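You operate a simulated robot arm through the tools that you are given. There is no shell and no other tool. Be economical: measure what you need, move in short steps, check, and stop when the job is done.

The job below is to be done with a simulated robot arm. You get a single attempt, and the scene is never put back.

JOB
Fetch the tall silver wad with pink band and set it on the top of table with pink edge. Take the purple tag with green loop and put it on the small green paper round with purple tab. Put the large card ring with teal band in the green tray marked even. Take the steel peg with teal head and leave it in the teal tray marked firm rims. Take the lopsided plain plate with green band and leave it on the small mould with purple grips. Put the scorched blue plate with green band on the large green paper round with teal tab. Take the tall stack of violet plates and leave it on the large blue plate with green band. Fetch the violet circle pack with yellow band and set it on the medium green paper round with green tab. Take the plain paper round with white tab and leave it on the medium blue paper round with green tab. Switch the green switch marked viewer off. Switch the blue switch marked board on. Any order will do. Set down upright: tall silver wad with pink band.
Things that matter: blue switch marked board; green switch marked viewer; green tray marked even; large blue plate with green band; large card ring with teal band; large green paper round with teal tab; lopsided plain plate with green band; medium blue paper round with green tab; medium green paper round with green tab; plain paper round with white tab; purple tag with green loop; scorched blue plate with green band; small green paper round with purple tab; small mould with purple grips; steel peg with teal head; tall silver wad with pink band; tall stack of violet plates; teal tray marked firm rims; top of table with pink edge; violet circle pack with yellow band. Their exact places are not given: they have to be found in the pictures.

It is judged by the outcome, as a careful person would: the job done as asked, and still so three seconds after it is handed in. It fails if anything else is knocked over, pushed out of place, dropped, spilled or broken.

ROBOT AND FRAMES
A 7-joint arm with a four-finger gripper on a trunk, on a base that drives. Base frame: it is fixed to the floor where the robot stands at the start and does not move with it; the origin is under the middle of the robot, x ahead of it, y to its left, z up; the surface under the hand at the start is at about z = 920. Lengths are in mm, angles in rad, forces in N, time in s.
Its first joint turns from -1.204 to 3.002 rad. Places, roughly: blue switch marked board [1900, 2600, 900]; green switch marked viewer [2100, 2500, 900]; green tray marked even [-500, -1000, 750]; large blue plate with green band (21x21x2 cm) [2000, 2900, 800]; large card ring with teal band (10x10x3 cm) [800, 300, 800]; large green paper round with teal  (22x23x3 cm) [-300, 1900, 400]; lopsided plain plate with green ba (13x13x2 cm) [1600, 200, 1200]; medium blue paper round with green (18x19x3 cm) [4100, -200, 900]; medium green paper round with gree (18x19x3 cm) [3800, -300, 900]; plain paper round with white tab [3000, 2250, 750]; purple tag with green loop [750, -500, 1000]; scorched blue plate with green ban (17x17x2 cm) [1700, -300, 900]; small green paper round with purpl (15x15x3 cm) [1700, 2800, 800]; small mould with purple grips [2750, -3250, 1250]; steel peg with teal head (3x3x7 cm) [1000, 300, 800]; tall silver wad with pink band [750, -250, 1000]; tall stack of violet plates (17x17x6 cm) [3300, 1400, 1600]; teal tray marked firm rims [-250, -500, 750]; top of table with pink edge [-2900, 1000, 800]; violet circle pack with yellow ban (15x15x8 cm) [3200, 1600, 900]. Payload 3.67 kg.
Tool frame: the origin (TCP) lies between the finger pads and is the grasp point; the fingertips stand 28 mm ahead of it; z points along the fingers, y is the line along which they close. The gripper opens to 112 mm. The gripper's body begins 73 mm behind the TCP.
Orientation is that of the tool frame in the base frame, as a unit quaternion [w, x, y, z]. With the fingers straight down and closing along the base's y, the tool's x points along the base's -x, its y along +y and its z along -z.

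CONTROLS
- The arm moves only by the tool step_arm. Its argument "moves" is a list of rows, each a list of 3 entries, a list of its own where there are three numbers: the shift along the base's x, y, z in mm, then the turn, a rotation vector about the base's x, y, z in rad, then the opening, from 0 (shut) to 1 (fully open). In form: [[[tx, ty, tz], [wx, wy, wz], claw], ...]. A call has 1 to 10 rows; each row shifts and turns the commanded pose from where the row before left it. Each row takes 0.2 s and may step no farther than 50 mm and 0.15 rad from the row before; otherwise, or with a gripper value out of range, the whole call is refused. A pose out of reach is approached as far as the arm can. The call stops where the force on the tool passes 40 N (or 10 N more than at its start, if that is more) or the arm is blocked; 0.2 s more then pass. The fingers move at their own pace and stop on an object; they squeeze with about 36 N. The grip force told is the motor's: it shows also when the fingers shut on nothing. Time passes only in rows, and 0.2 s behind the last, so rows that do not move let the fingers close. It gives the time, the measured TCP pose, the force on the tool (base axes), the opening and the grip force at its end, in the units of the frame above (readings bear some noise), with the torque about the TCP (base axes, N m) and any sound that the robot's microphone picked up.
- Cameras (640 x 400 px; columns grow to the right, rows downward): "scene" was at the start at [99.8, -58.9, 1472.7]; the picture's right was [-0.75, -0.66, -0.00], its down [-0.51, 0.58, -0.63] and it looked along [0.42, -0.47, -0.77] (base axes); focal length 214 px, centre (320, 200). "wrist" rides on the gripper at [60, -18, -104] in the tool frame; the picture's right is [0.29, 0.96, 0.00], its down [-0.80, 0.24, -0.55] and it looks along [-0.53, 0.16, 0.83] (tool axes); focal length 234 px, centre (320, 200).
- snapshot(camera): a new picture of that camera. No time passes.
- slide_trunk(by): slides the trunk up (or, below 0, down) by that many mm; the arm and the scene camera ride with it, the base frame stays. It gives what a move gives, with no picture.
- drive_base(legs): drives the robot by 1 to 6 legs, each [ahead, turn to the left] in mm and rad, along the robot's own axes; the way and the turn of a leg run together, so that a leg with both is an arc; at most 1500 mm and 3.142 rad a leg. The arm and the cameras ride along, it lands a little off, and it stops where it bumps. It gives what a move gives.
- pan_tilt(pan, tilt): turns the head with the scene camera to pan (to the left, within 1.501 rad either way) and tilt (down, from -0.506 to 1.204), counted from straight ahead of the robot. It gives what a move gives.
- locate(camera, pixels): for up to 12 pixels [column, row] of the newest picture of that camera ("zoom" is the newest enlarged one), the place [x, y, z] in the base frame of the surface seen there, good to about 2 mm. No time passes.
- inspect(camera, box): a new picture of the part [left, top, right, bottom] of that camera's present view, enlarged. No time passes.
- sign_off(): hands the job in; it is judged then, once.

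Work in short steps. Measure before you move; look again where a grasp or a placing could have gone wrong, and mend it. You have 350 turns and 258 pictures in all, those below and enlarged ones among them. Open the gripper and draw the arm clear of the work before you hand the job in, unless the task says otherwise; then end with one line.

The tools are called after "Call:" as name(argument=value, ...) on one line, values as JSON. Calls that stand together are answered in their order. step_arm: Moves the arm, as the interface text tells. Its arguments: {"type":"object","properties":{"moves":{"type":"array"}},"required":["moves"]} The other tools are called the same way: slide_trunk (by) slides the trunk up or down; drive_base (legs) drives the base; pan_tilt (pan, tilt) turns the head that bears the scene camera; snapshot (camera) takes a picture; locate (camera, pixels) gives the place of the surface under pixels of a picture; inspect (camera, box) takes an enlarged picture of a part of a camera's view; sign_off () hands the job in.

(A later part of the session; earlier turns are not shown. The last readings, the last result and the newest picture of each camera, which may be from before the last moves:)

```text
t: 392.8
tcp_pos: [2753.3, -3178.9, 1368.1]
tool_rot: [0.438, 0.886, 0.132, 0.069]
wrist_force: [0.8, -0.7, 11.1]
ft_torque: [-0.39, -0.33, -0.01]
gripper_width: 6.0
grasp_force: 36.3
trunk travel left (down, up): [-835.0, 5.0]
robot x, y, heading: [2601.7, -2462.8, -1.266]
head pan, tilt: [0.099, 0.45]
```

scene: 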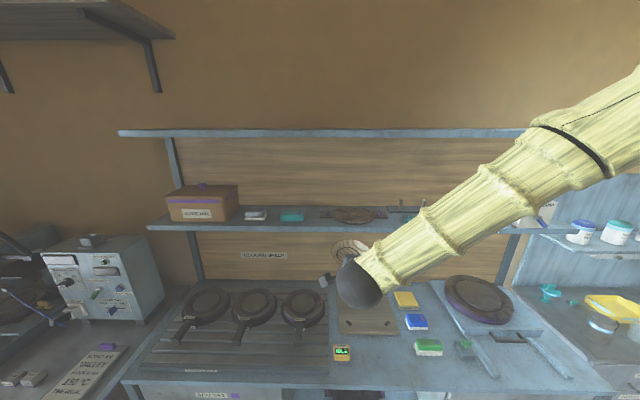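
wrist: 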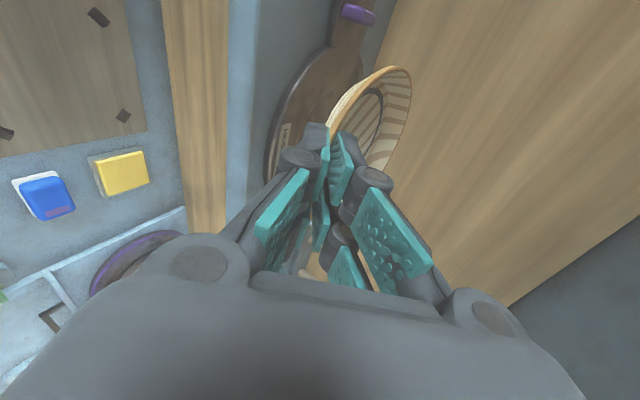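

Contact. Open with the lower finger held still, then withdraw along the slope.

Call:
step_arm(moves=[[[0.5, -1.5, 2.5], [0, 0, 0], 0.1], [[0.4, -1.4, 2], [0, 0, 0], 0.15], [[0, 0, 0], [0, 0, 0], 0.15]])

Call:
step_arm(moves=[[[-2.3, 7.6, 6], [0, 0, 0], 0.15], [[-4.6, 15.3, 12], [0, 0, 0], 0.15], [[-9, 30, 24], [0, 0, 0], 0.2]])

Call:
snapshot(camera="wrist")

```text
t: 393.6
tcp_pos: [2756.2, -3184.2, 1369.5]
tool_rot: [0.438, 0.887, 0.132, 0.068]
wrist_force: [0.0, 0.4, 0.6]
ft_torque: [0.01, -0.01, -0.02]
gripper_width: 16.8
grasp_force: 0.0
trunk travel left (down, up): [-835.0, 5.0]
robot x, y, heading: [2598.3, -2458.6, -1.271]
head pan, tilt: [0.099, 0.45]
```

```text
t: 394.4
tcp_pos: [2737.4, -3127.0, 1412.8]
tool_rot: [0.439, 0.886, 0.132, 0.068]
wrist_force: [-0.1, 0.8, 0.5]
ft_torque: [-0.02, -0.07, -0.02]
gripper_width: 22.1
grasp_force: 0.1
trunk travel left (down, up): [-835.0, 5.0]
robot x, y, heading: [2601.4, -2457.8, -1.269]
head pan, tilt: [0.099, 0.45]
```

```text
92 pictures are left
```

wrist: 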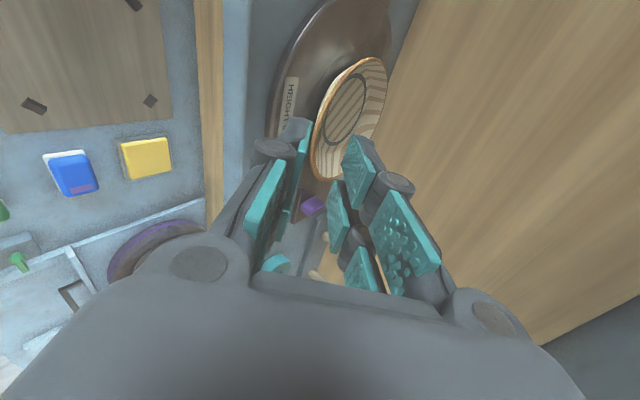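

Plate rests on the mould. Now go for the scorched blue plate from this side of the counter: back off, turn round and approach.

Call:
step_arm(moves=[[[-6, 20, 10], [0, 0, 0], 0.2], [[-6, 20, 10], [0, 0, 0], 0.2]])

Call:
drive_base(legs=[[-500, 0], [0, 1.6], [0, 1.57], [850, 0]])

Call:
pan_tilt(pan=0.1, tilt=0.6)

Call:
snapshot(camera="scene")

```text
t: 395.0
tcp_pos: [2726.1, -3088.4, 1432.5]
tool_rot: [0.438, 0.887, 0.132, 0.067]
wrist_force: [0.5, 0.3, 0.4]
ft_torque: [-0.02, 0.01, 0.02]
gripper_width: 22.4
grasp_force: 0.1
trunk travel left (down, up): [-835.0, 5.0]
robot x, y, heading: [2605.6, -2458.5, -1.274]
head pan, tilt: [0.099, 0.45]
```

```text
t: 409.7
tcp_pos: [2044.4, -563.1, 1431.5]
tool_rot: [-0.073, -0.144, 0.886, 0.436]
wrist_force: [0.2, -0.6, -0.7]
ft_torque: [-0.01, 0.0, 0.0]
gripper_width: 22.6
grasp_force: 0.0
trunk travel left (down, up): [-835.0, 5.0]
robot x, y, heading: [2184.9, -1189.5, 1.896]
head pan, tilt: [0.099, 0.45]
```

```text
t: 410.4
tcp_pos: [2044.4, -562.0, 1431.8]
tool_rot: [-0.072, -0.144, 0.885, 0.437]
wrist_force: [-0.5, 0.1, 0.7]
ft_torque: [-0.01, -0.01, 0.0]
gripper_width: 22.4
grasp_force: 0.1
trunk travel left (down, up): [-835.0, 5.0]
robot x, y, heading: [2185.8, -1186.5, 1.896]
head pan, tilt: [0.099, 0.6]
```

```text
91 pictures are left
```

scene: 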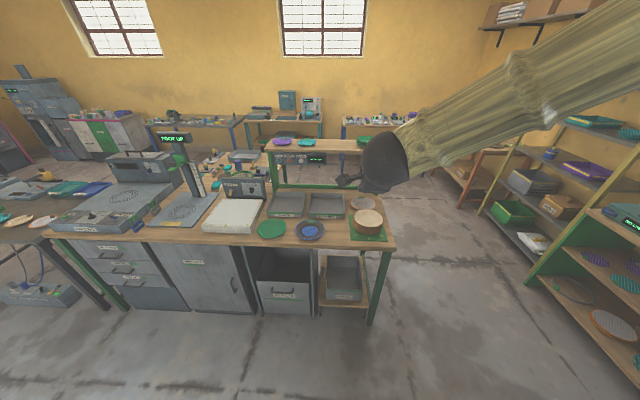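

Call:
inspect(camera="scene", box=[250, 190, 400, 270])

Call:
locate(camera="zoom", pixels=[[255, 165], [198, 165], [313, 170], [255, 130], [255, 212], [255, 230], [230, 205], [290, 203], [320, 110], [255, 120], [100, 170]])

```text
4.27 times, centred on (325, 230) of scene
```

zoom: 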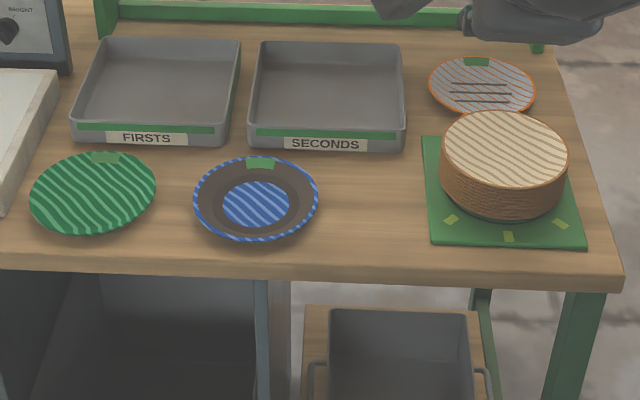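

```text
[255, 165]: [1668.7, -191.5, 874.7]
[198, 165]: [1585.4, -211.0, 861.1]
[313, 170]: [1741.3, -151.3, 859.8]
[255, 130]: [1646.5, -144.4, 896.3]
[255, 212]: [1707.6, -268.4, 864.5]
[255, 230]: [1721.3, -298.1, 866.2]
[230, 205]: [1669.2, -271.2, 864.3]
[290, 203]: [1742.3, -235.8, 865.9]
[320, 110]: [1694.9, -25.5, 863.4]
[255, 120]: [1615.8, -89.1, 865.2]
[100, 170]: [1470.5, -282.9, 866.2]
```

Drive to stand in front of the plate, then re-measure.

Call:
drive_base(legs=[[0, 0.6], [370, 0], [0, -0.6]])

Call:
slide_trunk(by=-350)

Call:
pan_tilt(pan=0.1, tilt=0.75)

Call:
snapshot(camera="scene")

```text
t: 416.1
tcp_pos: [1748.6, -331.3, 1431.8]
tool_rot: [-0.07, -0.139, 0.886, 0.437]
wrist_force: [1.3, -0.3, -0.5]
ft_torque: [-0.03, 0.04, -0.01]
gripper_width: 22.5
grasp_force: 0.0
trunk travel left (down, up): [-835.0, 5.0]
robot x, y, heading: [1881.8, -959.3, 1.884]
head pan, tilt: [0.099, 0.6]
```

```text
t: 419.5
tcp_pos: [1748.0, -332.3, 1081.2]
tool_rot: [-0.071, -0.139, 0.886, 0.437]
wrist_force: [-0.5, 0.0, -0.7]
ft_torque: [-0.03, 0.01, 0.01]
gripper_width: 22.5
grasp_force: 0.0
trunk travel left (down, up): [-485.0, 355.0]
robot x, y, heading: [1884.8, -960.5, 1.883]
head pan, tilt: [0.099, 0.6]
```

```text
t: 420.2
tcp_pos: [1750.2, -333.5, 1081.8]
tool_rot: [-0.07, -0.139, 0.886, 0.436]
wrist_force: [0.2, 0.1, 0.0]
ft_torque: [-0.01, 0.01, 0.02]
gripper_width: 22.2
grasp_force: 0.0
trunk travel left (down, up): [-485.0, 355.0]
robot x, y, heading: [1879.7, -957.3, 1.89]
head pan, tilt: [0.099, 0.75]
```

```text
89 pictures are left
```

scene: 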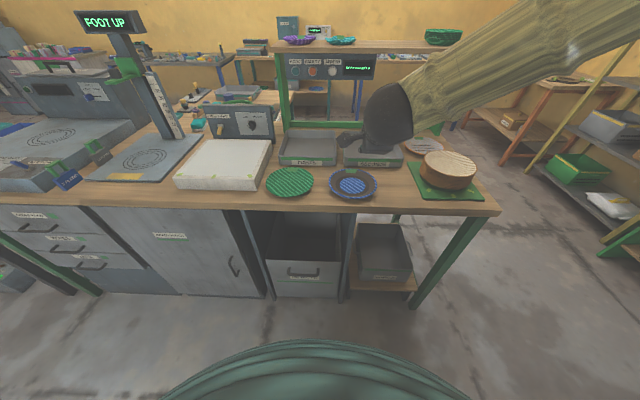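

Call:
inspect(camera="scene", box=[310, 155, 400, 215])

Call:
locate(camera="zoom", pixels=[[135, 205], [470, 215], [300, 312], [200, 290], [400, 290], [300, 210], [300, 330], [300, 350], [160, 150], [440, 160], [300, 120], [300, 375]])

```text
6.67 times, centred on (355, 185) of scene
```

zoom: 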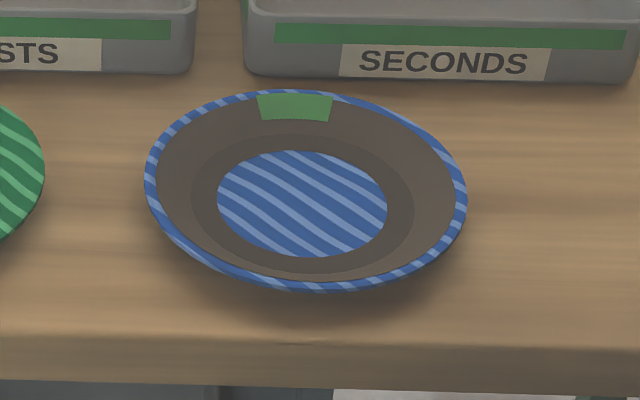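

```text
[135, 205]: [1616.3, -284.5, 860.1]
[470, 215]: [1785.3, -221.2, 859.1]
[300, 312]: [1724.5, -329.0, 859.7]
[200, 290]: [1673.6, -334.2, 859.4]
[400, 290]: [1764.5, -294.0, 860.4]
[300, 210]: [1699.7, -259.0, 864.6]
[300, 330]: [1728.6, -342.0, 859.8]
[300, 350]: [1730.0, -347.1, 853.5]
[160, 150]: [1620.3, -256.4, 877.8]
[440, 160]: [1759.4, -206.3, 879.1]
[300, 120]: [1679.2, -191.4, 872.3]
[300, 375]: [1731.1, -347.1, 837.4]
```

Call:
locate(camera="zoom", pixels=[[310, 287], [220, 268], [400, 272], [150, 190], [463, 200], [350, 97], [240, 93], [445, 240], [175, 235], [400, 118]])

```text
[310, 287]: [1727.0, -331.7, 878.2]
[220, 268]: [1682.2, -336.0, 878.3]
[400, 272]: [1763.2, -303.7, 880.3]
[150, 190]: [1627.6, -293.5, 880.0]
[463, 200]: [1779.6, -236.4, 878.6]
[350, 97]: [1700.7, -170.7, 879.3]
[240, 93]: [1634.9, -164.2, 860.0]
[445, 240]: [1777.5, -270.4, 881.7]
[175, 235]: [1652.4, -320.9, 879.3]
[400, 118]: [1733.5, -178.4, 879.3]
```

Plate centre (1699,-253), R 82, rim z≈879, counter 860. Back off 60 mm, re-tilt to 30° and go to the pre-approach point.

Call:
drive_base(legs=[[-70, 0]])

Call:
step_arm(moves=[[[-5, -8, -30], [0.123, 0.042, 0], 0.2], [[-5, -15, -35], [0, 0, 0], 0.16], [[-3, -10, -35], [0, 0, 0], 0.15], [[0, 0, -35], [0, 0, 0], 0.15]])

Call:
inspect(camera="wrist", box=[200, 0, 440, 200])

```text
t: 421.2
tcp_pos: [1771.4, -400.4, 1081.8]
tool_rot: [-0.071, -0.139, 0.885, 0.438]
wrist_force: [-0.2, 0.4, 0.0]
ft_torque: [-0.01, 0.02, 0.0]
gripper_width: 22.1
grasp_force: 0.1
trunk travel left (down, up): [-485.0, 355.0]
robot x, y, heading: [1903.1, -1028.2, 1.882]
head pan, tilt: [0.099, 0.75]
```

```text
t: 422.2
tcp_pos: [1756.4, -430.5, 944.4]
tool_rot: [-0.081, -0.133, 0.856, 0.493]
wrist_force: [-0.2, 0.7, -0.6]
ft_torque: [0.0, -0.02, 0.02]
gripper_width: 17.0
grasp_force: 0.1
trunk travel left (down, up): [-485.0, 355.0]
robot x, y, heading: [1903.6, -1029.7, 1.883]
head pan, tilt: [0.099, 0.75]
```

```text
2.00 times, centred on (320, 100) of wrist
```

zoom: 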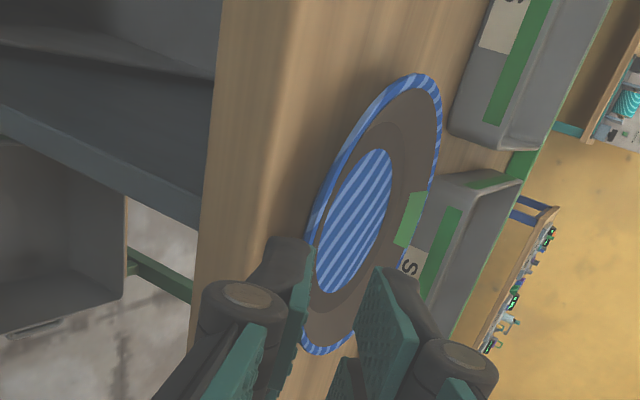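

Advance along the slope: three quarters, then check.

Call:
step_arm(moves=[[[-10, 33, -20], [0, 0, 0], 0.15], [[-10, 33, -20], [0, 0, 0], 0.15]])

Call:
inspect(camera="wrist", box=[230, 60, 410, 240])

```text
t: 422.8
tcp_pos: [1738.5, -367.6, 904.7]
tool_rot: [-0.08, -0.133, 0.855, 0.494]
wrist_force: [0.6, 0.2, -0.4]
ft_torque: [0.01, 0.02, -0.01]
gripper_width: 16.7
grasp_force: 0.0
trunk travel left (down, up): [-485.0, 355.0]
robot x, y, heading: [1905.0, -1031.2, 1.885]
head pan, tilt: [0.099, 0.75]
```

```text
2.22 times, centred on (320, 150) of wrist
```

zoom: 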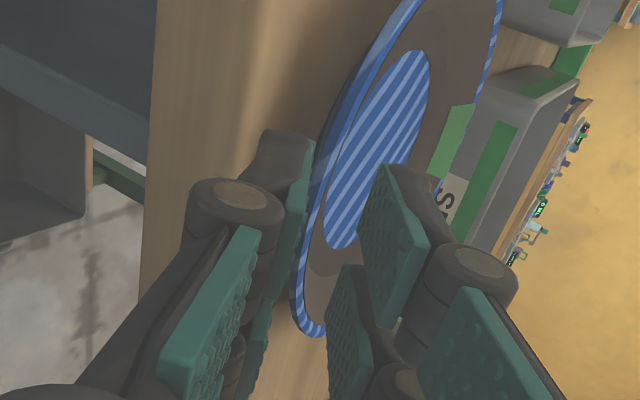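

Looks good. Final advance and close.

Call:
step_arm(moves=[[[-4, 12, -7], [0, 0, 0], 0.15], [[-4.5, 14, -7], [0, 0, 0], 0.15]])

Call:
inspect(camera="wrist", box=[230, 60, 410, 240])

```text
t: 423.4
tcp_pos: [1729.7, -342.7, 890.3]
tool_rot: [-0.08, -0.133, 0.856, 0.494]
wrist_force: [-0.7, 0.5, -1.0]
ft_torque: [-0.01, 0.03, 0.05]
gripper_width: 16.6
grasp_force: 0.1
trunk travel left (down, up): [-485.0, 355.0]
robot x, y, heading: [1902.0, -1027.5, 1.886]
head pan, tilt: [0.099, 0.75]
```

```text
2.22 times, centred on (320, 150) of wrist
```

zoom: 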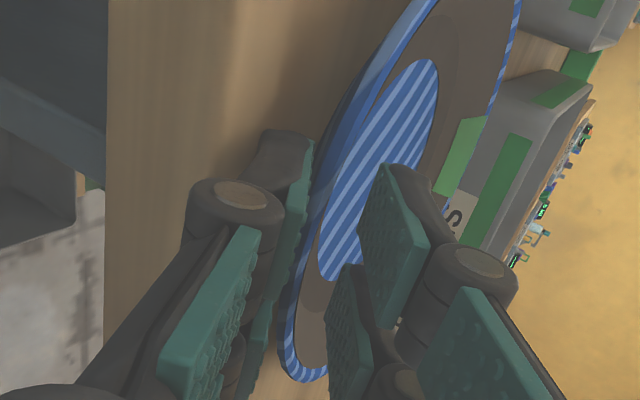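

Call:
step_arm(moves=[[[-1, 3, 0], [0, 0, 0], 0.15], [[0, 0, 0], [0, 0, 0], 0], [[0, 0, 0], [0, 0, 0], 0]])

Call:
step_arm(moves=[[[0, 0, 8], [0, 0, 0], 0], [[0, 0, 12], [0, 0, 0], 0], [[0, 0, 25], [0, 0, 0], 0]])

Call:
inspect(camera="wrist", box=[180, 0, 500, 240])

Call:
locate(camera="zoom", pixels=[[330, 165], [360, 110], [400, 60], [445, 40], [470, 60], [465, 120], [440, 180], [410, 230], [380, 140]])

```text
t: 424.2
tcp_pos: [1727.6, -338.2, 891.7]
tool_rot: [-0.08, -0.133, 0.856, 0.493]
wrist_force: [-0.2, 0.6, -0.1]
ft_torque: [-0.04, 0.01, 0.02]
gripper_width: 6.1
grasp_force: 35.4
trunk travel left (down, up): [-485.0, 355.0]
robot x, y, heading: [1902.5, -1031.2, 1.884]
head pan, tilt: [0.099, 0.75]
```

```text
t: 425.0
tcp_pos: [1729.2, -339.5, 937.2]
tool_rot: [-0.08, -0.133, 0.855, 0.495]
wrist_force: [0.4, 0.2, -0.7]
ft_torque: [-0.02, 0.01, 0.01]
gripper_width: 5.9
grasp_force: 35.9
trunk travel left (down, up): [-485.0, 355.0]
robot x, y, heading: [1901.9, -1027.7, 1.884]
head pan, tilt: [0.099, 0.75]
```

```text
1.67 times, centred on (340, 120) of wrist
```

zoom: 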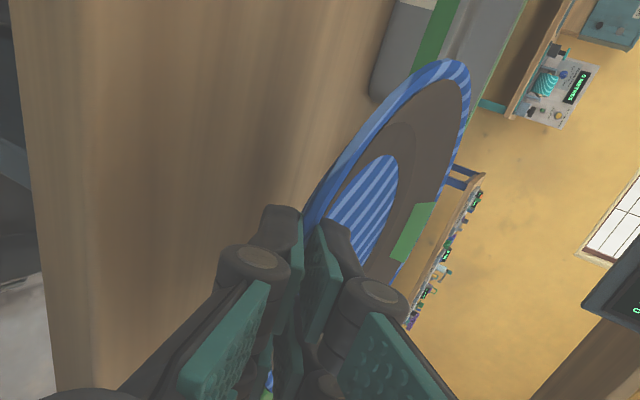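

```text
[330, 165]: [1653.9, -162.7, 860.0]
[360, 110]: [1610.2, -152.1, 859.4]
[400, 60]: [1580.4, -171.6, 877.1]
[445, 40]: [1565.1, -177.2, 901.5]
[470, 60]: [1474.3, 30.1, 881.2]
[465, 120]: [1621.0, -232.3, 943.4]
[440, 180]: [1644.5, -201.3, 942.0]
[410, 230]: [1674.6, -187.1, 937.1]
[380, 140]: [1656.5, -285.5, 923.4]
```

Plate held. Retract the arm, back off, and drive around the counter end to the open area.

Call:
step_arm(moves=[[[9, -28, 10], [0, 0, 0], 0], [[9, -28, 10], [0, 0, 0], 0], [[9, -28, 10], [0, 0, 0], 0]])

Call:
drive_base(legs=[[-300, 0], [0, -1.054], [1004, 0], [0, 1.067], [1000, 0], [1000, 0]])

Call:
pan_tilt(pan=1.0, tilt=0.5)

Call:
snapshot(camera="scene")

```text
t: 425.8
tcp_pos: [1753.7, -420.5, 966.3]
tool_rot: [-0.081, -0.133, 0.855, 0.494]
wrist_force: [0.5, -0.1, 0.2]
ft_torque: [-0.04, -0.03, -0.03]
gripper_width: 6.0
grasp_force: 36.2
trunk travel left (down, up): [-485.0, 355.0]
robot x, y, heading: [1903.1, -1025.6, 1.889]
head pan, tilt: [0.099, 0.75]
```

```text
t: 447.8
tcp_pos: [1897.3, 1987.8, 965.2]
tool_rot: [-0.08, -0.131, 0.856, 0.494]
wrist_force: [-0.2, -0.7, -0.4]
ft_torque: [-0.05, -0.02, -0.02]
gripper_width: 6.3
grasp_force: 35.8
trunk travel left (down, up): [-485.0, 355.0]
robot x, y, heading: [2045.1, 1381.3, 1.876]
head pan, tilt: [0.099, 0.75]
```

```text
t: 449.0
tcp_pos: [1897.2, 1988.1, 966.5]
tool_rot: [-0.081, -0.132, 0.856, 0.494]
wrist_force: [-0.3, 0.4, -0.7]
ft_torque: [-0.02, -0.01, 0.0]
gripper_width: 5.9
grasp_force: 36.2
trunk travel left (down, up): [-485.0, 355.0]
robot x, y, heading: [2042.1, 1382.5, 1.879]
head pan, tilt: [1.0, 0.499]
```

```text
83 pictures are left
```

scene: 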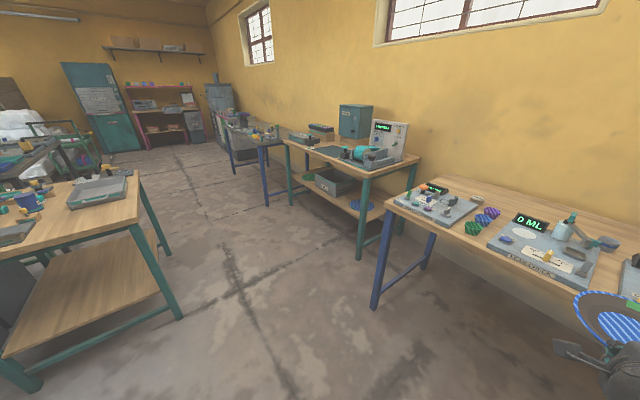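

Call:
locate(camera="scene", pixels=[[360, 255], [372, 302], [180, 315], [292, 200], [350, 210], [330, 190], [298, 178], [372, 200]])

Call:
inspect(camera="scene", box=[270, 90, 430, 270])

```text
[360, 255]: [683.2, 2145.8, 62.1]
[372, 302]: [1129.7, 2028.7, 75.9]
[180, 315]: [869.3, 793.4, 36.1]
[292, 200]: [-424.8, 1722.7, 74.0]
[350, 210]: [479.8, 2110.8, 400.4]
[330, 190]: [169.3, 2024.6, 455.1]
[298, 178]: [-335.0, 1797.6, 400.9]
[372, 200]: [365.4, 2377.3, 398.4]
```

```text
2.22 times, centred on (350, 180) of scene
```

zoom: 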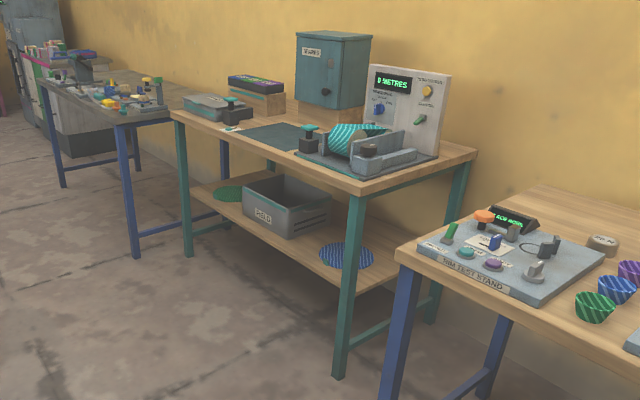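

Teal bench front at v≈1790; round is between the left leg and the "HELD" box. Drive there.

Call:
drive_base(legs=[[0, 1.473], [1060, 0], [1050, 0], [0, -1.456]])

Call:
slide_trunk(by=-330)

Call:
pan_tilt(pan=0.1, tilt=0.6)

Call:
snapshot(camera="scene")

```text
t: 466.6
tcp_pos: [-164.6, 1618.3, 966.6]
tool_rot: [-0.072, -0.119, 0.858, 0.494]
wrist_force: [-0.3, -0.8, -1.0]
ft_torque: [0.01, -0.02, -0.03]
gripper_width: 6.1
grasp_force: 35.8
trunk travel left (down, up): [-485.0, 355.0]
robot x, y, heading: [-34.5, 1001.5, 1.855]
head pan, tilt: [1.0, 0.499]
```

```text
t: 469.9
tcp_pos: [-165.9, 1618.5, 634.6]
tool_rot: [-0.073, -0.119, 0.858, 0.494]
wrist_force: [0.4, -0.7, -0.3]
ft_torque: [-0.01, 0.02, 0.0]
gripper_width: 6.0
grasp_force: 36.8
trunk travel left (down, up): [-155.0, 685.0]
robot x, y, heading: [-32.5, 1004.8, 1.853]
head pan, tilt: [1.0, 0.499]
```

```text
t: 471.1
tcp_pos: [-164.5, 1617.3, 635.6]
tool_rot: [-0.073, -0.12, 0.857, 0.495]
wrist_force: [-0.3, 0.5, 0.7]
ft_torque: [-0.01, -0.03, 0.01]
gripper_width: 6.1
grasp_force: 35.7
trunk travel left (down, up): [-155.0, 685.0]
robot x, y, heading: [-31.7, 1001.3, 1.854]
head pan, tilt: [0.099, 0.6]
```

```text
81 pictures are left
```

scene: 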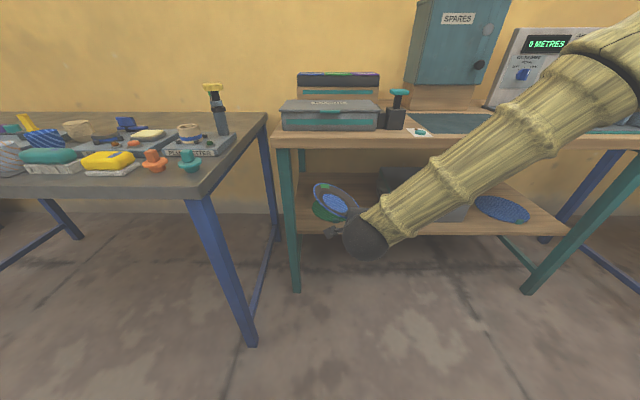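

Call:
inspect(camera="scene", box=[270, 170, 400, 260])

Call:
locate(camera="zoom", pixels=[[225, 150], [215, 190], [210, 215], [240, 225], [280, 230], [310, 235], [215, 75], [300, 100], [350, 140], [130, 300], [250, 310], [300, 60]])

Call:
snapshot(camera="wrist")

```text
4.44 times, centred on (335, 215) of scene
```

zoom: 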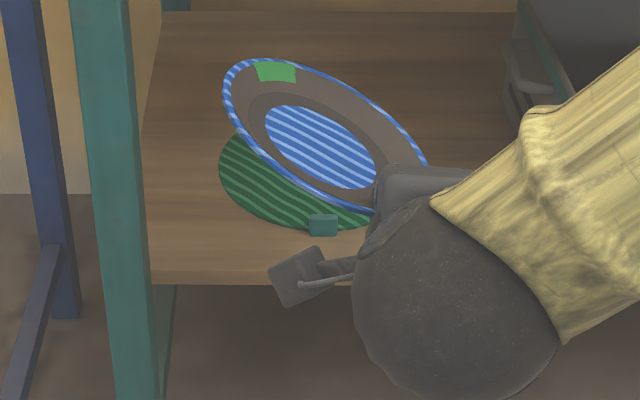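

```text
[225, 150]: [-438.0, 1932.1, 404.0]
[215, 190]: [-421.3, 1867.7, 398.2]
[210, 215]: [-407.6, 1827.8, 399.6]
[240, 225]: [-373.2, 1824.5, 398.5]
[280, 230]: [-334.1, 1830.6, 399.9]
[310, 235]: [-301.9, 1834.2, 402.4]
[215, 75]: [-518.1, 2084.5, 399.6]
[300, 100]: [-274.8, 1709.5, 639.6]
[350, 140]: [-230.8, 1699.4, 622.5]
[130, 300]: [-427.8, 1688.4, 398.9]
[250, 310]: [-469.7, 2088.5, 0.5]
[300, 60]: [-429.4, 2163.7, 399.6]
```

```text
79 pictures are left
```

wrist: 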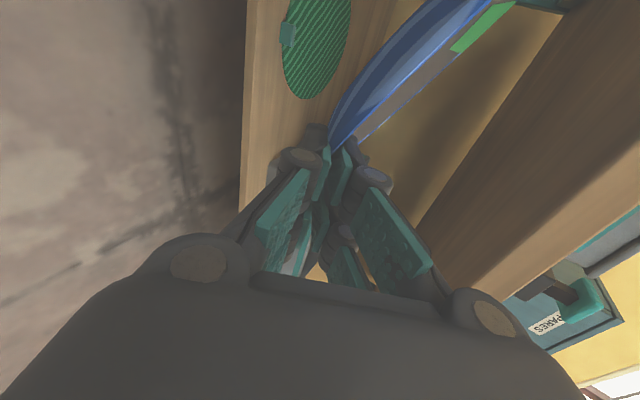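

Call:
locate(camera="wrist", pixels=[[288, 33], [285, 60], [300, 92], [320, 96], [345, 40], [350, 10], [320, 40], [340, 130], [380, 60], [430, 10], [500, 8], [440, 70]])

```text
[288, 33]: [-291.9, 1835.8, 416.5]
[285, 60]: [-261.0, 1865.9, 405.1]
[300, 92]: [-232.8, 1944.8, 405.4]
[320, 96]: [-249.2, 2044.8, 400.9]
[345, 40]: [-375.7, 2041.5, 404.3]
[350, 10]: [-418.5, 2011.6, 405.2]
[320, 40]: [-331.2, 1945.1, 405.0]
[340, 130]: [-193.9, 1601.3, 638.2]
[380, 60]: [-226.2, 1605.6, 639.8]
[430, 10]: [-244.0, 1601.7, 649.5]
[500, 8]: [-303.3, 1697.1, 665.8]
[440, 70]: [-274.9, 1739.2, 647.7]
```

Call:
inspect(camera="wrist", box=[290, 0, 550, 180])

Call:
locate(camera="zoom", pixels=[[105, 345], [130, 240], [220, 110], [300, 30], [340, 10], [490, 20], [545, 8], [420, 130], [300, 240], [200, 310], [330, 150], [400, 60]])

```text
2.22 times, centred on (420, 90) of wrist
```

zoom: 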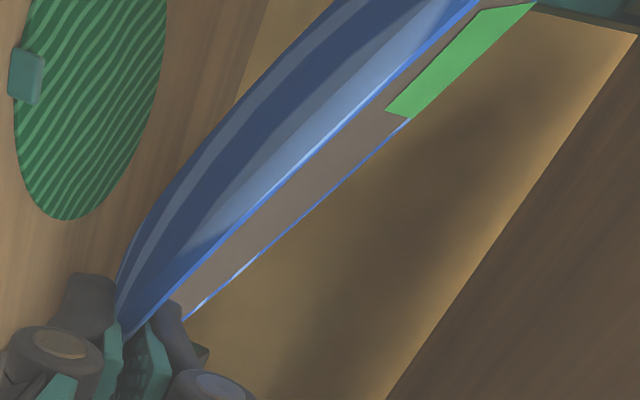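

```text
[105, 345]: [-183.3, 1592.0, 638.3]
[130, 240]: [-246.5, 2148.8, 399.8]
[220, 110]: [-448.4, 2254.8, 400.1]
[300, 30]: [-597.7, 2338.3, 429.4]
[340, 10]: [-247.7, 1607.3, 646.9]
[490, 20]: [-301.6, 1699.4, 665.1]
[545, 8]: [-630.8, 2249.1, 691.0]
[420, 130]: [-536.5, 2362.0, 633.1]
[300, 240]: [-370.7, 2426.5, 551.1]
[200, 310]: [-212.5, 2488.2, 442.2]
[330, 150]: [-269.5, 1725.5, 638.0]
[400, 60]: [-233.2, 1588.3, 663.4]
```

The plate slipped sideways (yaw) in the grip during turns and is tilted ~20°. Rotate the tool to level the plate.

Call:
step_arm(moves=[[[0, 0, -20], [0.083, -0.095, 0], 0], [[0, 0, -20], [0.083, -0.095, 0], 0], [[0, 0, -20], [0.083, -0.095, 0], 0]])

Call:
inspect(camera="wrist", box=[250, 0, 550, 200])

Call:
inspect(camera="scene", box=[270, 170, 400, 260])

```text
t: 471.9
tcp_pos: [-164.8, 1617.0, 575.9]
tool_rot: [0.065, -0.196, 0.791, 0.576]
wrist_force: [1.1, 0.1, -0.3]
ft_torque: [0.0, 0.01, 0.0]
gripper_width: 6.1
grasp_force: 35.4
trunk travel left (down, up): [-155.0, 685.0]
robot x, y, heading: [-36.1, 1007.0, 1.854]
head pan, tilt: [0.099, 0.6]
```

```text
2.00 times, centred on (400, 100) of wrist
```

zoom: 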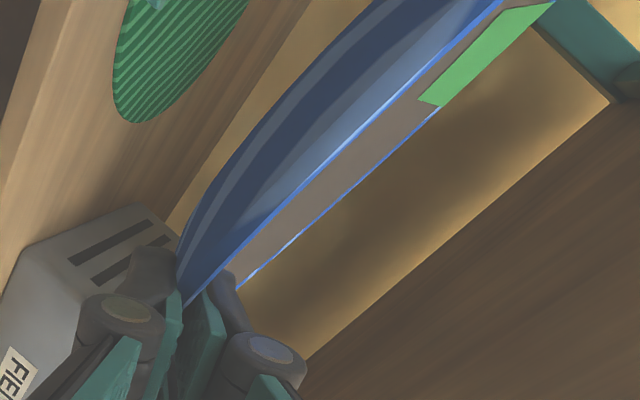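

```text
4.44 times, centred on (335, 215) of scene
```

zoom: 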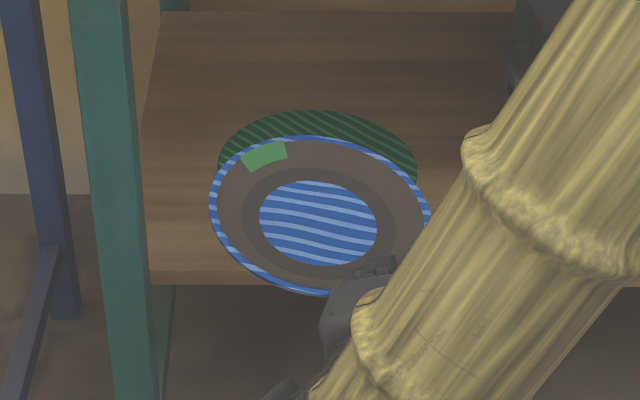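

Now it looks level. Measure rim points in the scene view.

Call:
locate(camera="zoom", pixels=[[213, 205], [235, 155], [310, 140], [380, 160], [420, 200], [225, 250], [270, 285], [310, 292], [320, 222], [250, 120], [380, 135], [310, 113]])

```text
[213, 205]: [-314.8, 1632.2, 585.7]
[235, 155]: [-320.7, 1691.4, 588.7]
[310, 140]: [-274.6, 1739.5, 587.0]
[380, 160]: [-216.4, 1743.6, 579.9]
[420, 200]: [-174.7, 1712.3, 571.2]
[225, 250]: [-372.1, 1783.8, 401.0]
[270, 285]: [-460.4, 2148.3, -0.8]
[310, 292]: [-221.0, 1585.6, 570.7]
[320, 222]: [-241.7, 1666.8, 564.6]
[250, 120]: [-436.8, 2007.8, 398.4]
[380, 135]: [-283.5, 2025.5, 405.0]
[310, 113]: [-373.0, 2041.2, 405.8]
```

Correct the residual tilt, lower the trunk, and drive in 265 mm.

Call:
step_arm(moves=[[[0, 0, 0], [-0.057, -0.11, 0], 0]])

Call:
slide_trunk(by=-80)

Call:
drive_base(legs=[[265, 0]])

Call:
snapshot(camera="scene")

Call:
inspect(camera="scene", box=[240, 170, 400, 290])

```text
t: 472.3
tcp_pos: [-164.7, 1616.9, 574.5]
tool_rot: [0.103, -0.23, 0.803, 0.54]
wrist_force: [0.0, -0.3, -1.2]
ft_torque: [-0.02, -0.03, -0.02]
gripper_width: 6.1
grasp_force: 35.7
trunk travel left (down, up): [-155.0, 685.0]
robot x, y, heading: [-31.4, 1006.7, 1.857]
head pan, tilt: [0.099, 0.6]
```

```text
t: 473.5
tcp_pos: [-166.4, 1615.9, 495.7]
tool_rot: [0.102, -0.23, 0.803, 0.54]
wrist_force: [0.6, 0.4, -1.1]
ft_torque: [0.02, -0.04, 0.01]
gripper_width: 6.1
grasp_force: 36.0
trunk travel left (down, up): [-75.0, 765.0]
robot x, y, heading: [-34.1, 1006.8, 1.856]
head pan, tilt: [0.099, 0.6]
```

```text
t: 475.3
tcp_pos: [-234.9, 1865.6, 495.1]
tool_rot: [0.103, -0.229, 0.803, 0.541]
wrist_force: [0.5, -0.4, -0.4]
ft_torque: [-0.02, -0.03, 0.03]
gripper_width: 5.6
grasp_force: 36.0
trunk travel left (down, up): [-75.0, 765.0]
robot x, y, heading: [-104.3, 1255.1, 1.85]
head pan, tilt: [0.099, 0.6]
```

```text
75 pictures are left
```

scene: 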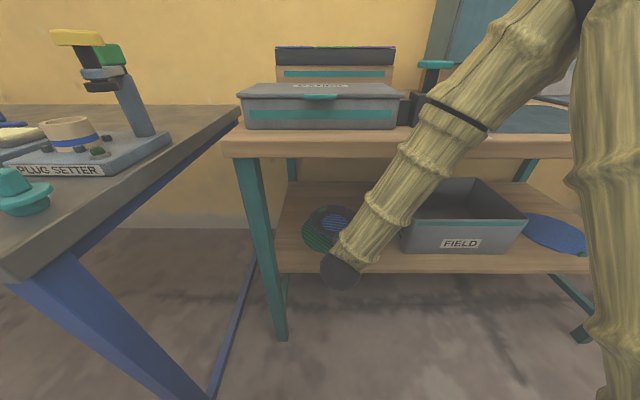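

```text
3.33 times, centred on (320, 230) of scene
```

zoom: 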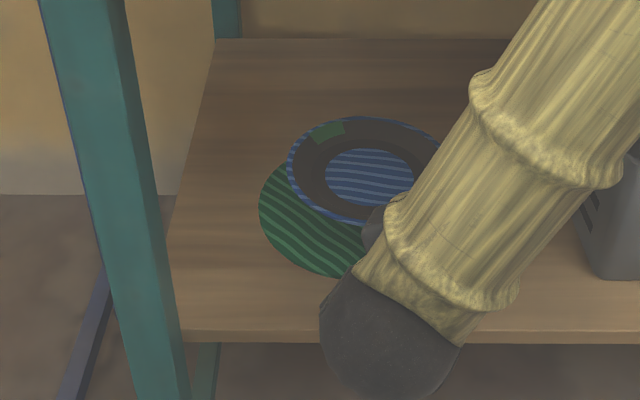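

Call:
locate(camera="zoom", pixels=[[289, 180], [310, 133], [370, 119], [425, 130], [320, 210], [370, 180], [265, 220], [290, 255], [330, 272], [345, 222], [430, 60]])

```text
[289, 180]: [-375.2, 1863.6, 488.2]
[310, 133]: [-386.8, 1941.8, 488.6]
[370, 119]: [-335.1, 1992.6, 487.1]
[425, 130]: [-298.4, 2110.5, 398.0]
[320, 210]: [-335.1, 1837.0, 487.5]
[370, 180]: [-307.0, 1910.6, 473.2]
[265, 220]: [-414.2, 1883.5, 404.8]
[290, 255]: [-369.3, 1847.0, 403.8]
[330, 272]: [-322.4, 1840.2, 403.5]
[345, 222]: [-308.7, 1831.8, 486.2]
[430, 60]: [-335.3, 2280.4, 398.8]
```

Plate level, centre (-308,1913); round centre (-334,1944). Shift and lower.

Call:
step_arm(moves=[[[-12, 15, 0], [0, 0, 0], 0], [[-13, 15, -15], [0, 0, 0], 0], [[0, 0, -20], [0, 0, 0], 0], [[0, 0, -15], [0, 0, 0], 0]])

Call:
inspect(camera="wrist", box=[150, 0, 550, 250])

```text
t: 476.3
tcp_pos: [-258.3, 1893.9, 456.5]
tool_rot: [0.104, -0.226, 0.8, 0.546]
wrist_force: [0.5, 0.3, 0.2]
ft_torque: [0.0, -0.02, -0.02]
gripper_width: 5.9
grasp_force: 36.3
trunk travel left (down, up): [-75.0, 765.0]
robot x, y, heading: [-104.1, 1253.9, 1.85]
head pan, tilt: [0.099, 0.6]
```

```text
1.60 times, centred on (350, 125) of wrist
```

zoom: 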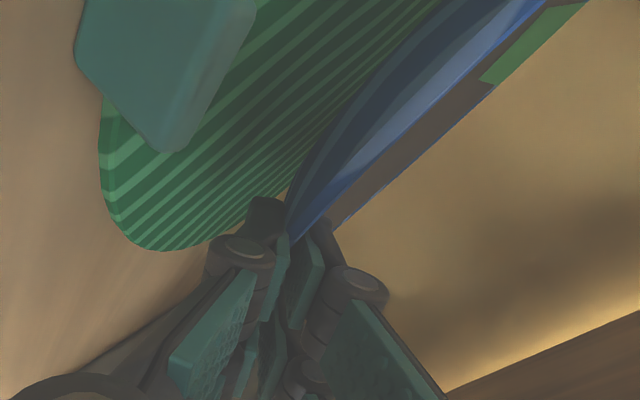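

Call:
slide_trunk(by=-15)

Call:
inspect(camera="scene", box=[240, 170, 400, 290])

Call:
locate(camera="zoom", pixels=[[260, 200], [285, 150], [345, 135], [290, 225], [345, 195], [320, 245], [280, 240], [320, 238]])

```text
t: 476.9
tcp_pos: [-260.0, 1891.3, 440.6]
tool_rot: [0.103, -0.228, 0.799, 0.547]
wrist_force: [-0.4, -0.2, 0.6]
ft_torque: [-0.01, -0.02, 0.03]
gripper_width: 6.1
grasp_force: 36.1
trunk travel left (down, up): [-60.0, 780.0]
robot x, y, heading: [-104.8, 1254.8, 1.853]
head pan, tilt: [0.099, 0.6]
```

```text
3.33 times, centred on (320, 230) of scene
```

zoom: 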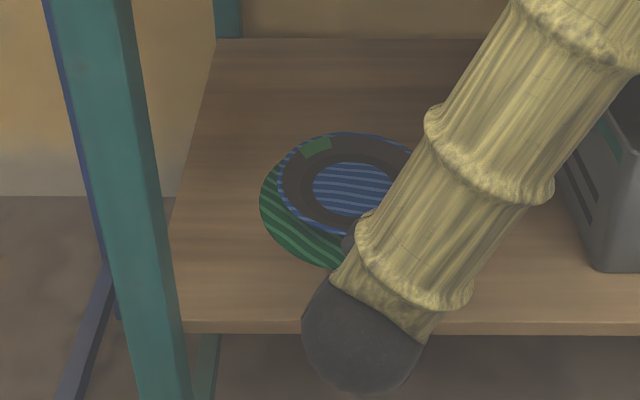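

```text
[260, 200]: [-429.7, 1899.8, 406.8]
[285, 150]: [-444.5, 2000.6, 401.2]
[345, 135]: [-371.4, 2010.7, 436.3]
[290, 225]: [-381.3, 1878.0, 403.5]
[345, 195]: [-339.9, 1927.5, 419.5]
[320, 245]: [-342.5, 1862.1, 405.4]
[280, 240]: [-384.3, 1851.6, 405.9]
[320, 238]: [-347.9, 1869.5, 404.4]
```

Call:
slide_trunk(by=-8)

Call:
slide_trunk(by=-3)

```text
t: 477.5
tcp_pos: [-259.7, 1893.2, 434.4]
tool_rot: [0.103, -0.227, 0.798, 0.548]
wrist_force: [-0.4, -2.2, 9.4]
ft_torque: [0.1, 0.2, 0.01]
gripper_width: 6.2
grasp_force: 36.0
trunk travel left (down, up): [-52.0, 788.0]
robot x, y, heading: [-105.0, 1255.1, 1.852]
head pan, tilt: [0.099, 0.6]
```

```text
t: 478.0
tcp_pos: [-260.1, 1894.5, 432.0]
tool_rot: [0.103, -0.226, 0.798, 0.548]
wrist_force: [-0.2, -2.4, 29.7]
ft_torque: [0.22, 0.52, 0.03]
gripper_width: 6.0
grasp_force: 36.8
trunk travel left (down, up): [-49.0, 791.0]
robot x, y, heading: [-104.3, 1254.1, 1.854]
head pan, tilt: [0.099, 0.6]
```

Contact. Ease up, open slightly while shifting along the finger normal, and check.

Call:
step_arm(moves=[[[-0.5, 0.3, 2], [0, 0, 0], 0.07], [[-1, 0.7, 2.5], [0, 0, 0], 0.12], [[0, 0, 0], [0, 0, 0], 0.13]])

Call:
inspect(camera="wrist", box=[200, 0, 480, 250])

```text
t: 478.8
tcp_pos: [-260.8, 1892.1, 432.4]
tool_rot: [0.103, -0.229, 0.799, 0.546]
wrist_force: [-0.9, 1.2, 4.3]
ft_torque: [0.09, 0.05, -0.02]
gripper_width: 15.2
grasp_force: 0.1
trunk travel left (down, up): [-49.0, 791.0]
robot x, y, heading: [-103.5, 1254.3, 1.847]
head pan, tilt: [0.099, 0.6]
```

```text
1.60 times, centred on (340, 125) of wrist
```

zoom: 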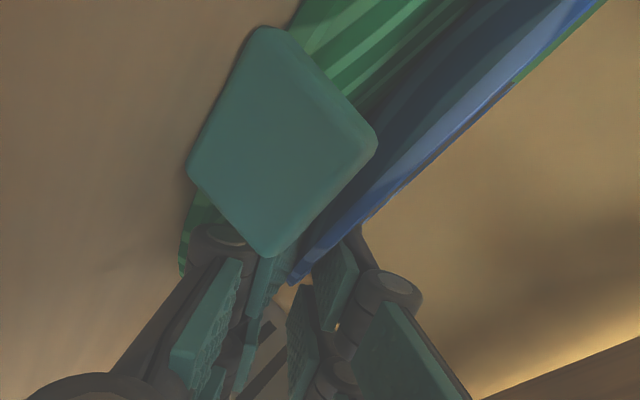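

Released. Withdraw along the tool axis.

Call:
step_arm(moves=[[[0.8, -9, 4], [0, 0, 0], 0.13], [[1.7, -18, 8], [0, 0, 0], 0.13], [[3, -35, 15], [0, 0, 0], 0.13]])

Call:
inspect(camera="scene", box=[240, 170, 400, 290])

```text
t: 479.6
tcp_pos: [-255.0, 1837.9, 448.8]
tool_rot: [0.105, -0.228, 0.804, 0.539]
wrist_force: [0.0, -0.1, -0.1]
ft_torque: [0.03, -0.02, -0.01]
gripper_width: 15.2
grasp_force: 0.3
trunk travel left (down, up): [-49.0, 791.0]
robot x, y, heading: [-106.7, 1254.9, 1.852]
head pan, tilt: [0.099, 0.6]
```

```text
3.33 times, centred on (320, 230) of scene
```

zoom: 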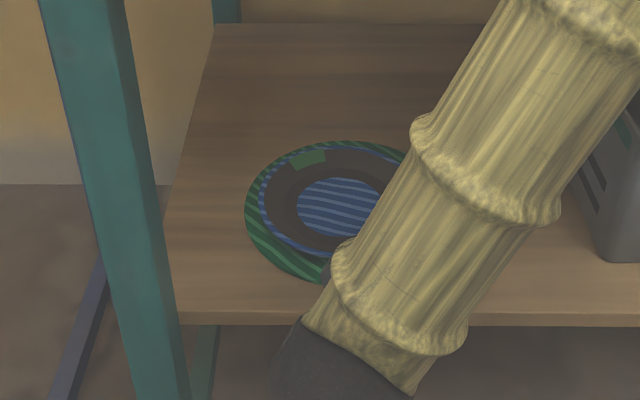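

Plate rests on the large green round. Back out, raise the trunk, and bring the tool back to vertical.

Call:
drive_base(legs=[[-340, 0]])

Call:
slide_trunk(by=560)

Call:
step_arm(moves=[[[0, 0, 10], [-0.1475, -0.0133, 0], 0.5], [[0, 0, 10], [-0.1475, -0.0133, 0], 0.5], [[0, 0, 10], [-0.1475, -0.0133, 0], 0.5], [[0, 0, 0], [-0.1475, -0.0133, 0], 0.5], [[0, 0, 0], [-0.1475, -0.0133, 0], 0.5], [[0, 0, 0], [-0.1475, -0.0133, 0], 0.5], [[0, 0, 0], [-0.1475, -0.0133, 0], 0.5], [[0, 0, 0], [-0.1475, -0.0133, 0], 0.5]])

Call:
pan_tilt(pan=-1.2, tilt=0.6)

Call:
snapshot(camera="scene")

```text
t: 481.8
tcp_pos: [-162.6, 1511.1, 449.5]
tool_rot: [0.104, -0.228, 0.803, 0.54]
wrist_force: [-0.6, -0.5, 0.4]
ft_torque: [0.0, 0.04, -0.01]
gripper_width: 14.6
grasp_force: 0.1
trunk travel left (down, up): [-49.0, 791.0]
robot x, y, heading: [-10.0, 930.2, 1.844]
head pan, tilt: [0.099, 0.6]
```

```text
refused: 560 is not a number from -400 to 400
```

```text
t: 483.6
tcp_pos: [-161.7, 1511.6, 480.4]
tool_rot: [-0.001, -0.275, 0.961, -0.011]
wrist_force: [0.5, -0.5, 0.1]
ft_torque: [0.04, -0.03, -0.01]
gripper_width: 56.1
grasp_force: 0.2
trunk travel left (down, up): [-49.0, 791.0]
robot x, y, heading: [-13.9, 930.1, 1.851]
head pan, tilt: [0.099, 0.6]
```

```text
t: 485.1
tcp_pos: [-163.1, 1511.5, 481.1]
tool_rot: [-0.001, -0.274, 0.962, -0.009]
wrist_force: [0.3, -0.3, -0.2]
ft_torque: [-0.01, 0.0, 0.02]
gripper_width: 56.2
grasp_force: 0.0
trunk travel left (down, up): [-49.0, 791.0]
robot x, y, heading: [-12.7, 925.8, 1.846]
head pan, tilt: [-1.201, 0.6]
```

```text
69 pictures are left
```

scene: 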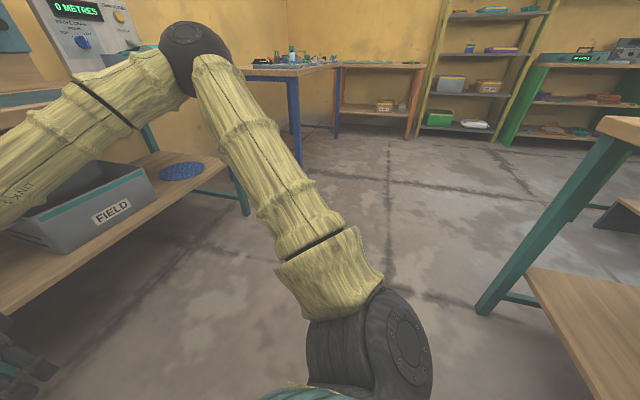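

Call:
locate(camera="scene", pixels=[[190, 50], [210, 80], [120, 100], [100, 140], [60, 160], [170, 110]])

```text
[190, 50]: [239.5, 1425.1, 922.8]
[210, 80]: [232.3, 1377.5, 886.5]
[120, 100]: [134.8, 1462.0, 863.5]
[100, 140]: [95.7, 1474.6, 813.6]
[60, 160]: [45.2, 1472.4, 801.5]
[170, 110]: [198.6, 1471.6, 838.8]
```

Call:
slide_trunk(by=400)

Call:
slide_trunk(by=200)

Call:
drive_base(legs=[[0, -1.58], [1318, 0], [0, -1.51], [600, 0], [0, -1.571]])

Call:
pan_tilt(pan=0.2, tilt=0.9)

Call:
snapshot(camera="scene")

```text
t: 488.9
tcp_pos: [-162.1, 1511.5, 880.1]
tool_rot: [-0.001, -0.274, 0.962, -0.009]
wrist_force: [0.5, -0.2, 0.3]
ft_torque: [0.01, -0.01, -0.02]
gripper_width: 56.2
grasp_force: 0.0
trunk travel left (down, up): [-449.0, 391.0]
robot x, y, heading: [-13.8, 934.0, 1.848]
head pan, tilt: [-1.201, 0.6]
```

```text
t: 491.1
tcp_pos: [-162.3, 1511.8, 1080.2]
tool_rot: [0.0, -0.274, 0.962, -0.009]
wrist_force: [-0.5, 0.0, -0.4]
ft_torque: [-0.02, -0.01, 0.0]
gripper_width: 55.7
grasp_force: 0.0
trunk travel left (down, up): [-649.0, 191.0]
robot x, y, heading: [-13.3, 935.1, 1.852]
head pan, tilt: [-1.201, 0.6]
```

```text
t: 507.2
tcp_pos: [1533.1, 316.4, 1079.6]
tool_rot: [-0.015, 0.956, 0.294, -0.002]
wrist_force: [-5.9, 5.1, 0.2]
ft_torque: [-0.66, -0.8, -0.28]
gripper_width: 56.2
grasp_force: 0.1
trunk travel left (down, up): [-649.0, 191.0]
robot x, y, heading: [1365.4, 881.9, -1.254]
head pan, tilt: [-1.201, 0.6]
stopped in leg 4: the force on the tool passed its limit at 179 N (the readings are from after the stop); the commanded pose is now the measured one
```

```text
t: 508.7
tcp_pos: [1533.4, 316.1, 1080.0]
tool_rot: [-0.016, 0.956, 0.294, -0.002]
wrist_force: [-5.2, 8.3, -3.9]
ft_torque: [-1.01, -0.78, -0.31]
gripper_width: 55.8
grasp_force: 0.0
trunk travel left (down, up): [-649.0, 191.0]
robot x, y, heading: [1363.6, 881.0, -1.255]
head pan, tilt: [0.201, 0.901]
```

```text
68 pictures are left
```

scene: 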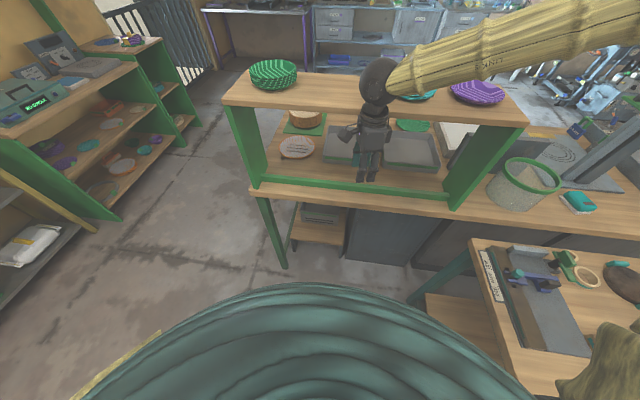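

I hit the shelf's front edge with the hand. Back off and check that nothing moved.

Call:
drive_base(legs=[[-150, 0]])

Call:
snapshot(camera="scene")

Call:
locate(camera="scene", pixels=[[415, 90], [475, 85], [275, 65], [500, 100], [240, 90], [520, 115], [450, 85], [500, 90]])

```text
t: 510.1
tcp_pos: [1484.9, 465.2, 1080.7]
tool_rot: [-0.014, 0.956, 0.294, -0.002]
wrist_force: [0.5, 0.8, 0.2]
ft_torque: [-0.09, -0.02, 0.03]
gripper_width: 56.0
grasp_force: 0.0
trunk travel left (down, up): [-649.0, 191.0]
robot x, y, heading: [1314.7, 1027.5, -1.254]
head pan, tilt: [0.201, 0.901]
```

```text
67 pictures are left
```

scene: 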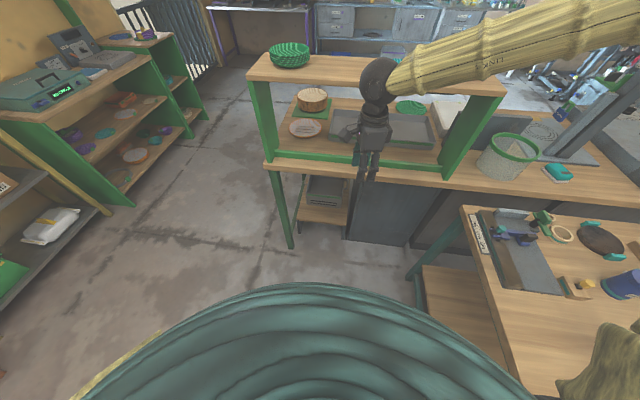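

```text
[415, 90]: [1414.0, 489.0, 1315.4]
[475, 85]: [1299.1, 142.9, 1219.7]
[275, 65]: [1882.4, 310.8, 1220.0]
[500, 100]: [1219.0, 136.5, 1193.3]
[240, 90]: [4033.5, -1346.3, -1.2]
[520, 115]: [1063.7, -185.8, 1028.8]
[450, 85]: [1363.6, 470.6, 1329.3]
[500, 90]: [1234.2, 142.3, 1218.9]
```

The shelf and plates look unmoved. Turn right toward the peg and look.

Call:
drive_base(legs=[[0, -0.7], [120, 0]])

Call:
pan_tilt(pan=0.35, tilt=0.75)

Call:
snapshot(camera="scene")

Call:
snapshot(camera="wrist")

```text
t: 513.2
tcp_pos: [1032.0, 378.4, 1078.8]
tool_rot: [-0.016, 0.998, -0.056, 0.003]
wrist_force: [0.1, 0.2, -0.8]
ft_torque: [0.05, 0.0, -0.01]
gripper_width: 55.9
grasp_force: 0.1
trunk travel left (down, up): [-649.0, 191.0]
robot x, y, heading: [1271.6, 922.7, -1.958]
head pan, tilt: [0.201, 0.901]
```

```text
t: 513.9
tcp_pos: [1032.3, 380.4, 1079.1]
tool_rot: [-0.015, 0.998, -0.055, 0.004]
wrist_force: [0.3, 0.4, 1.1]
ft_torque: [-0.02, 0.02, -0.02]
gripper_width: 56.0
grasp_force: 0.0
trunk travel left (down, up): [-649.0, 191.0]
robot x, y, heading: [1272.6, 919.5, -1.959]
head pan, tilt: [0.351, 0.75]
```

```text
66 pictures are left
```

scene: 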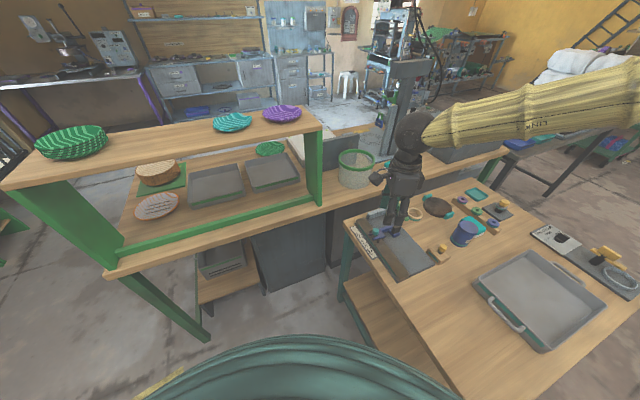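

```text
65 pictures are left
```

wrist: 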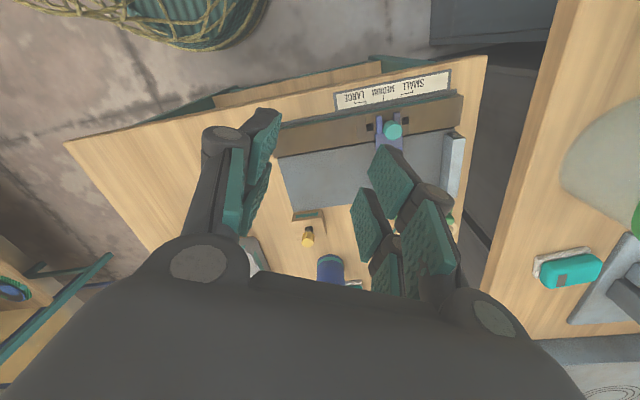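

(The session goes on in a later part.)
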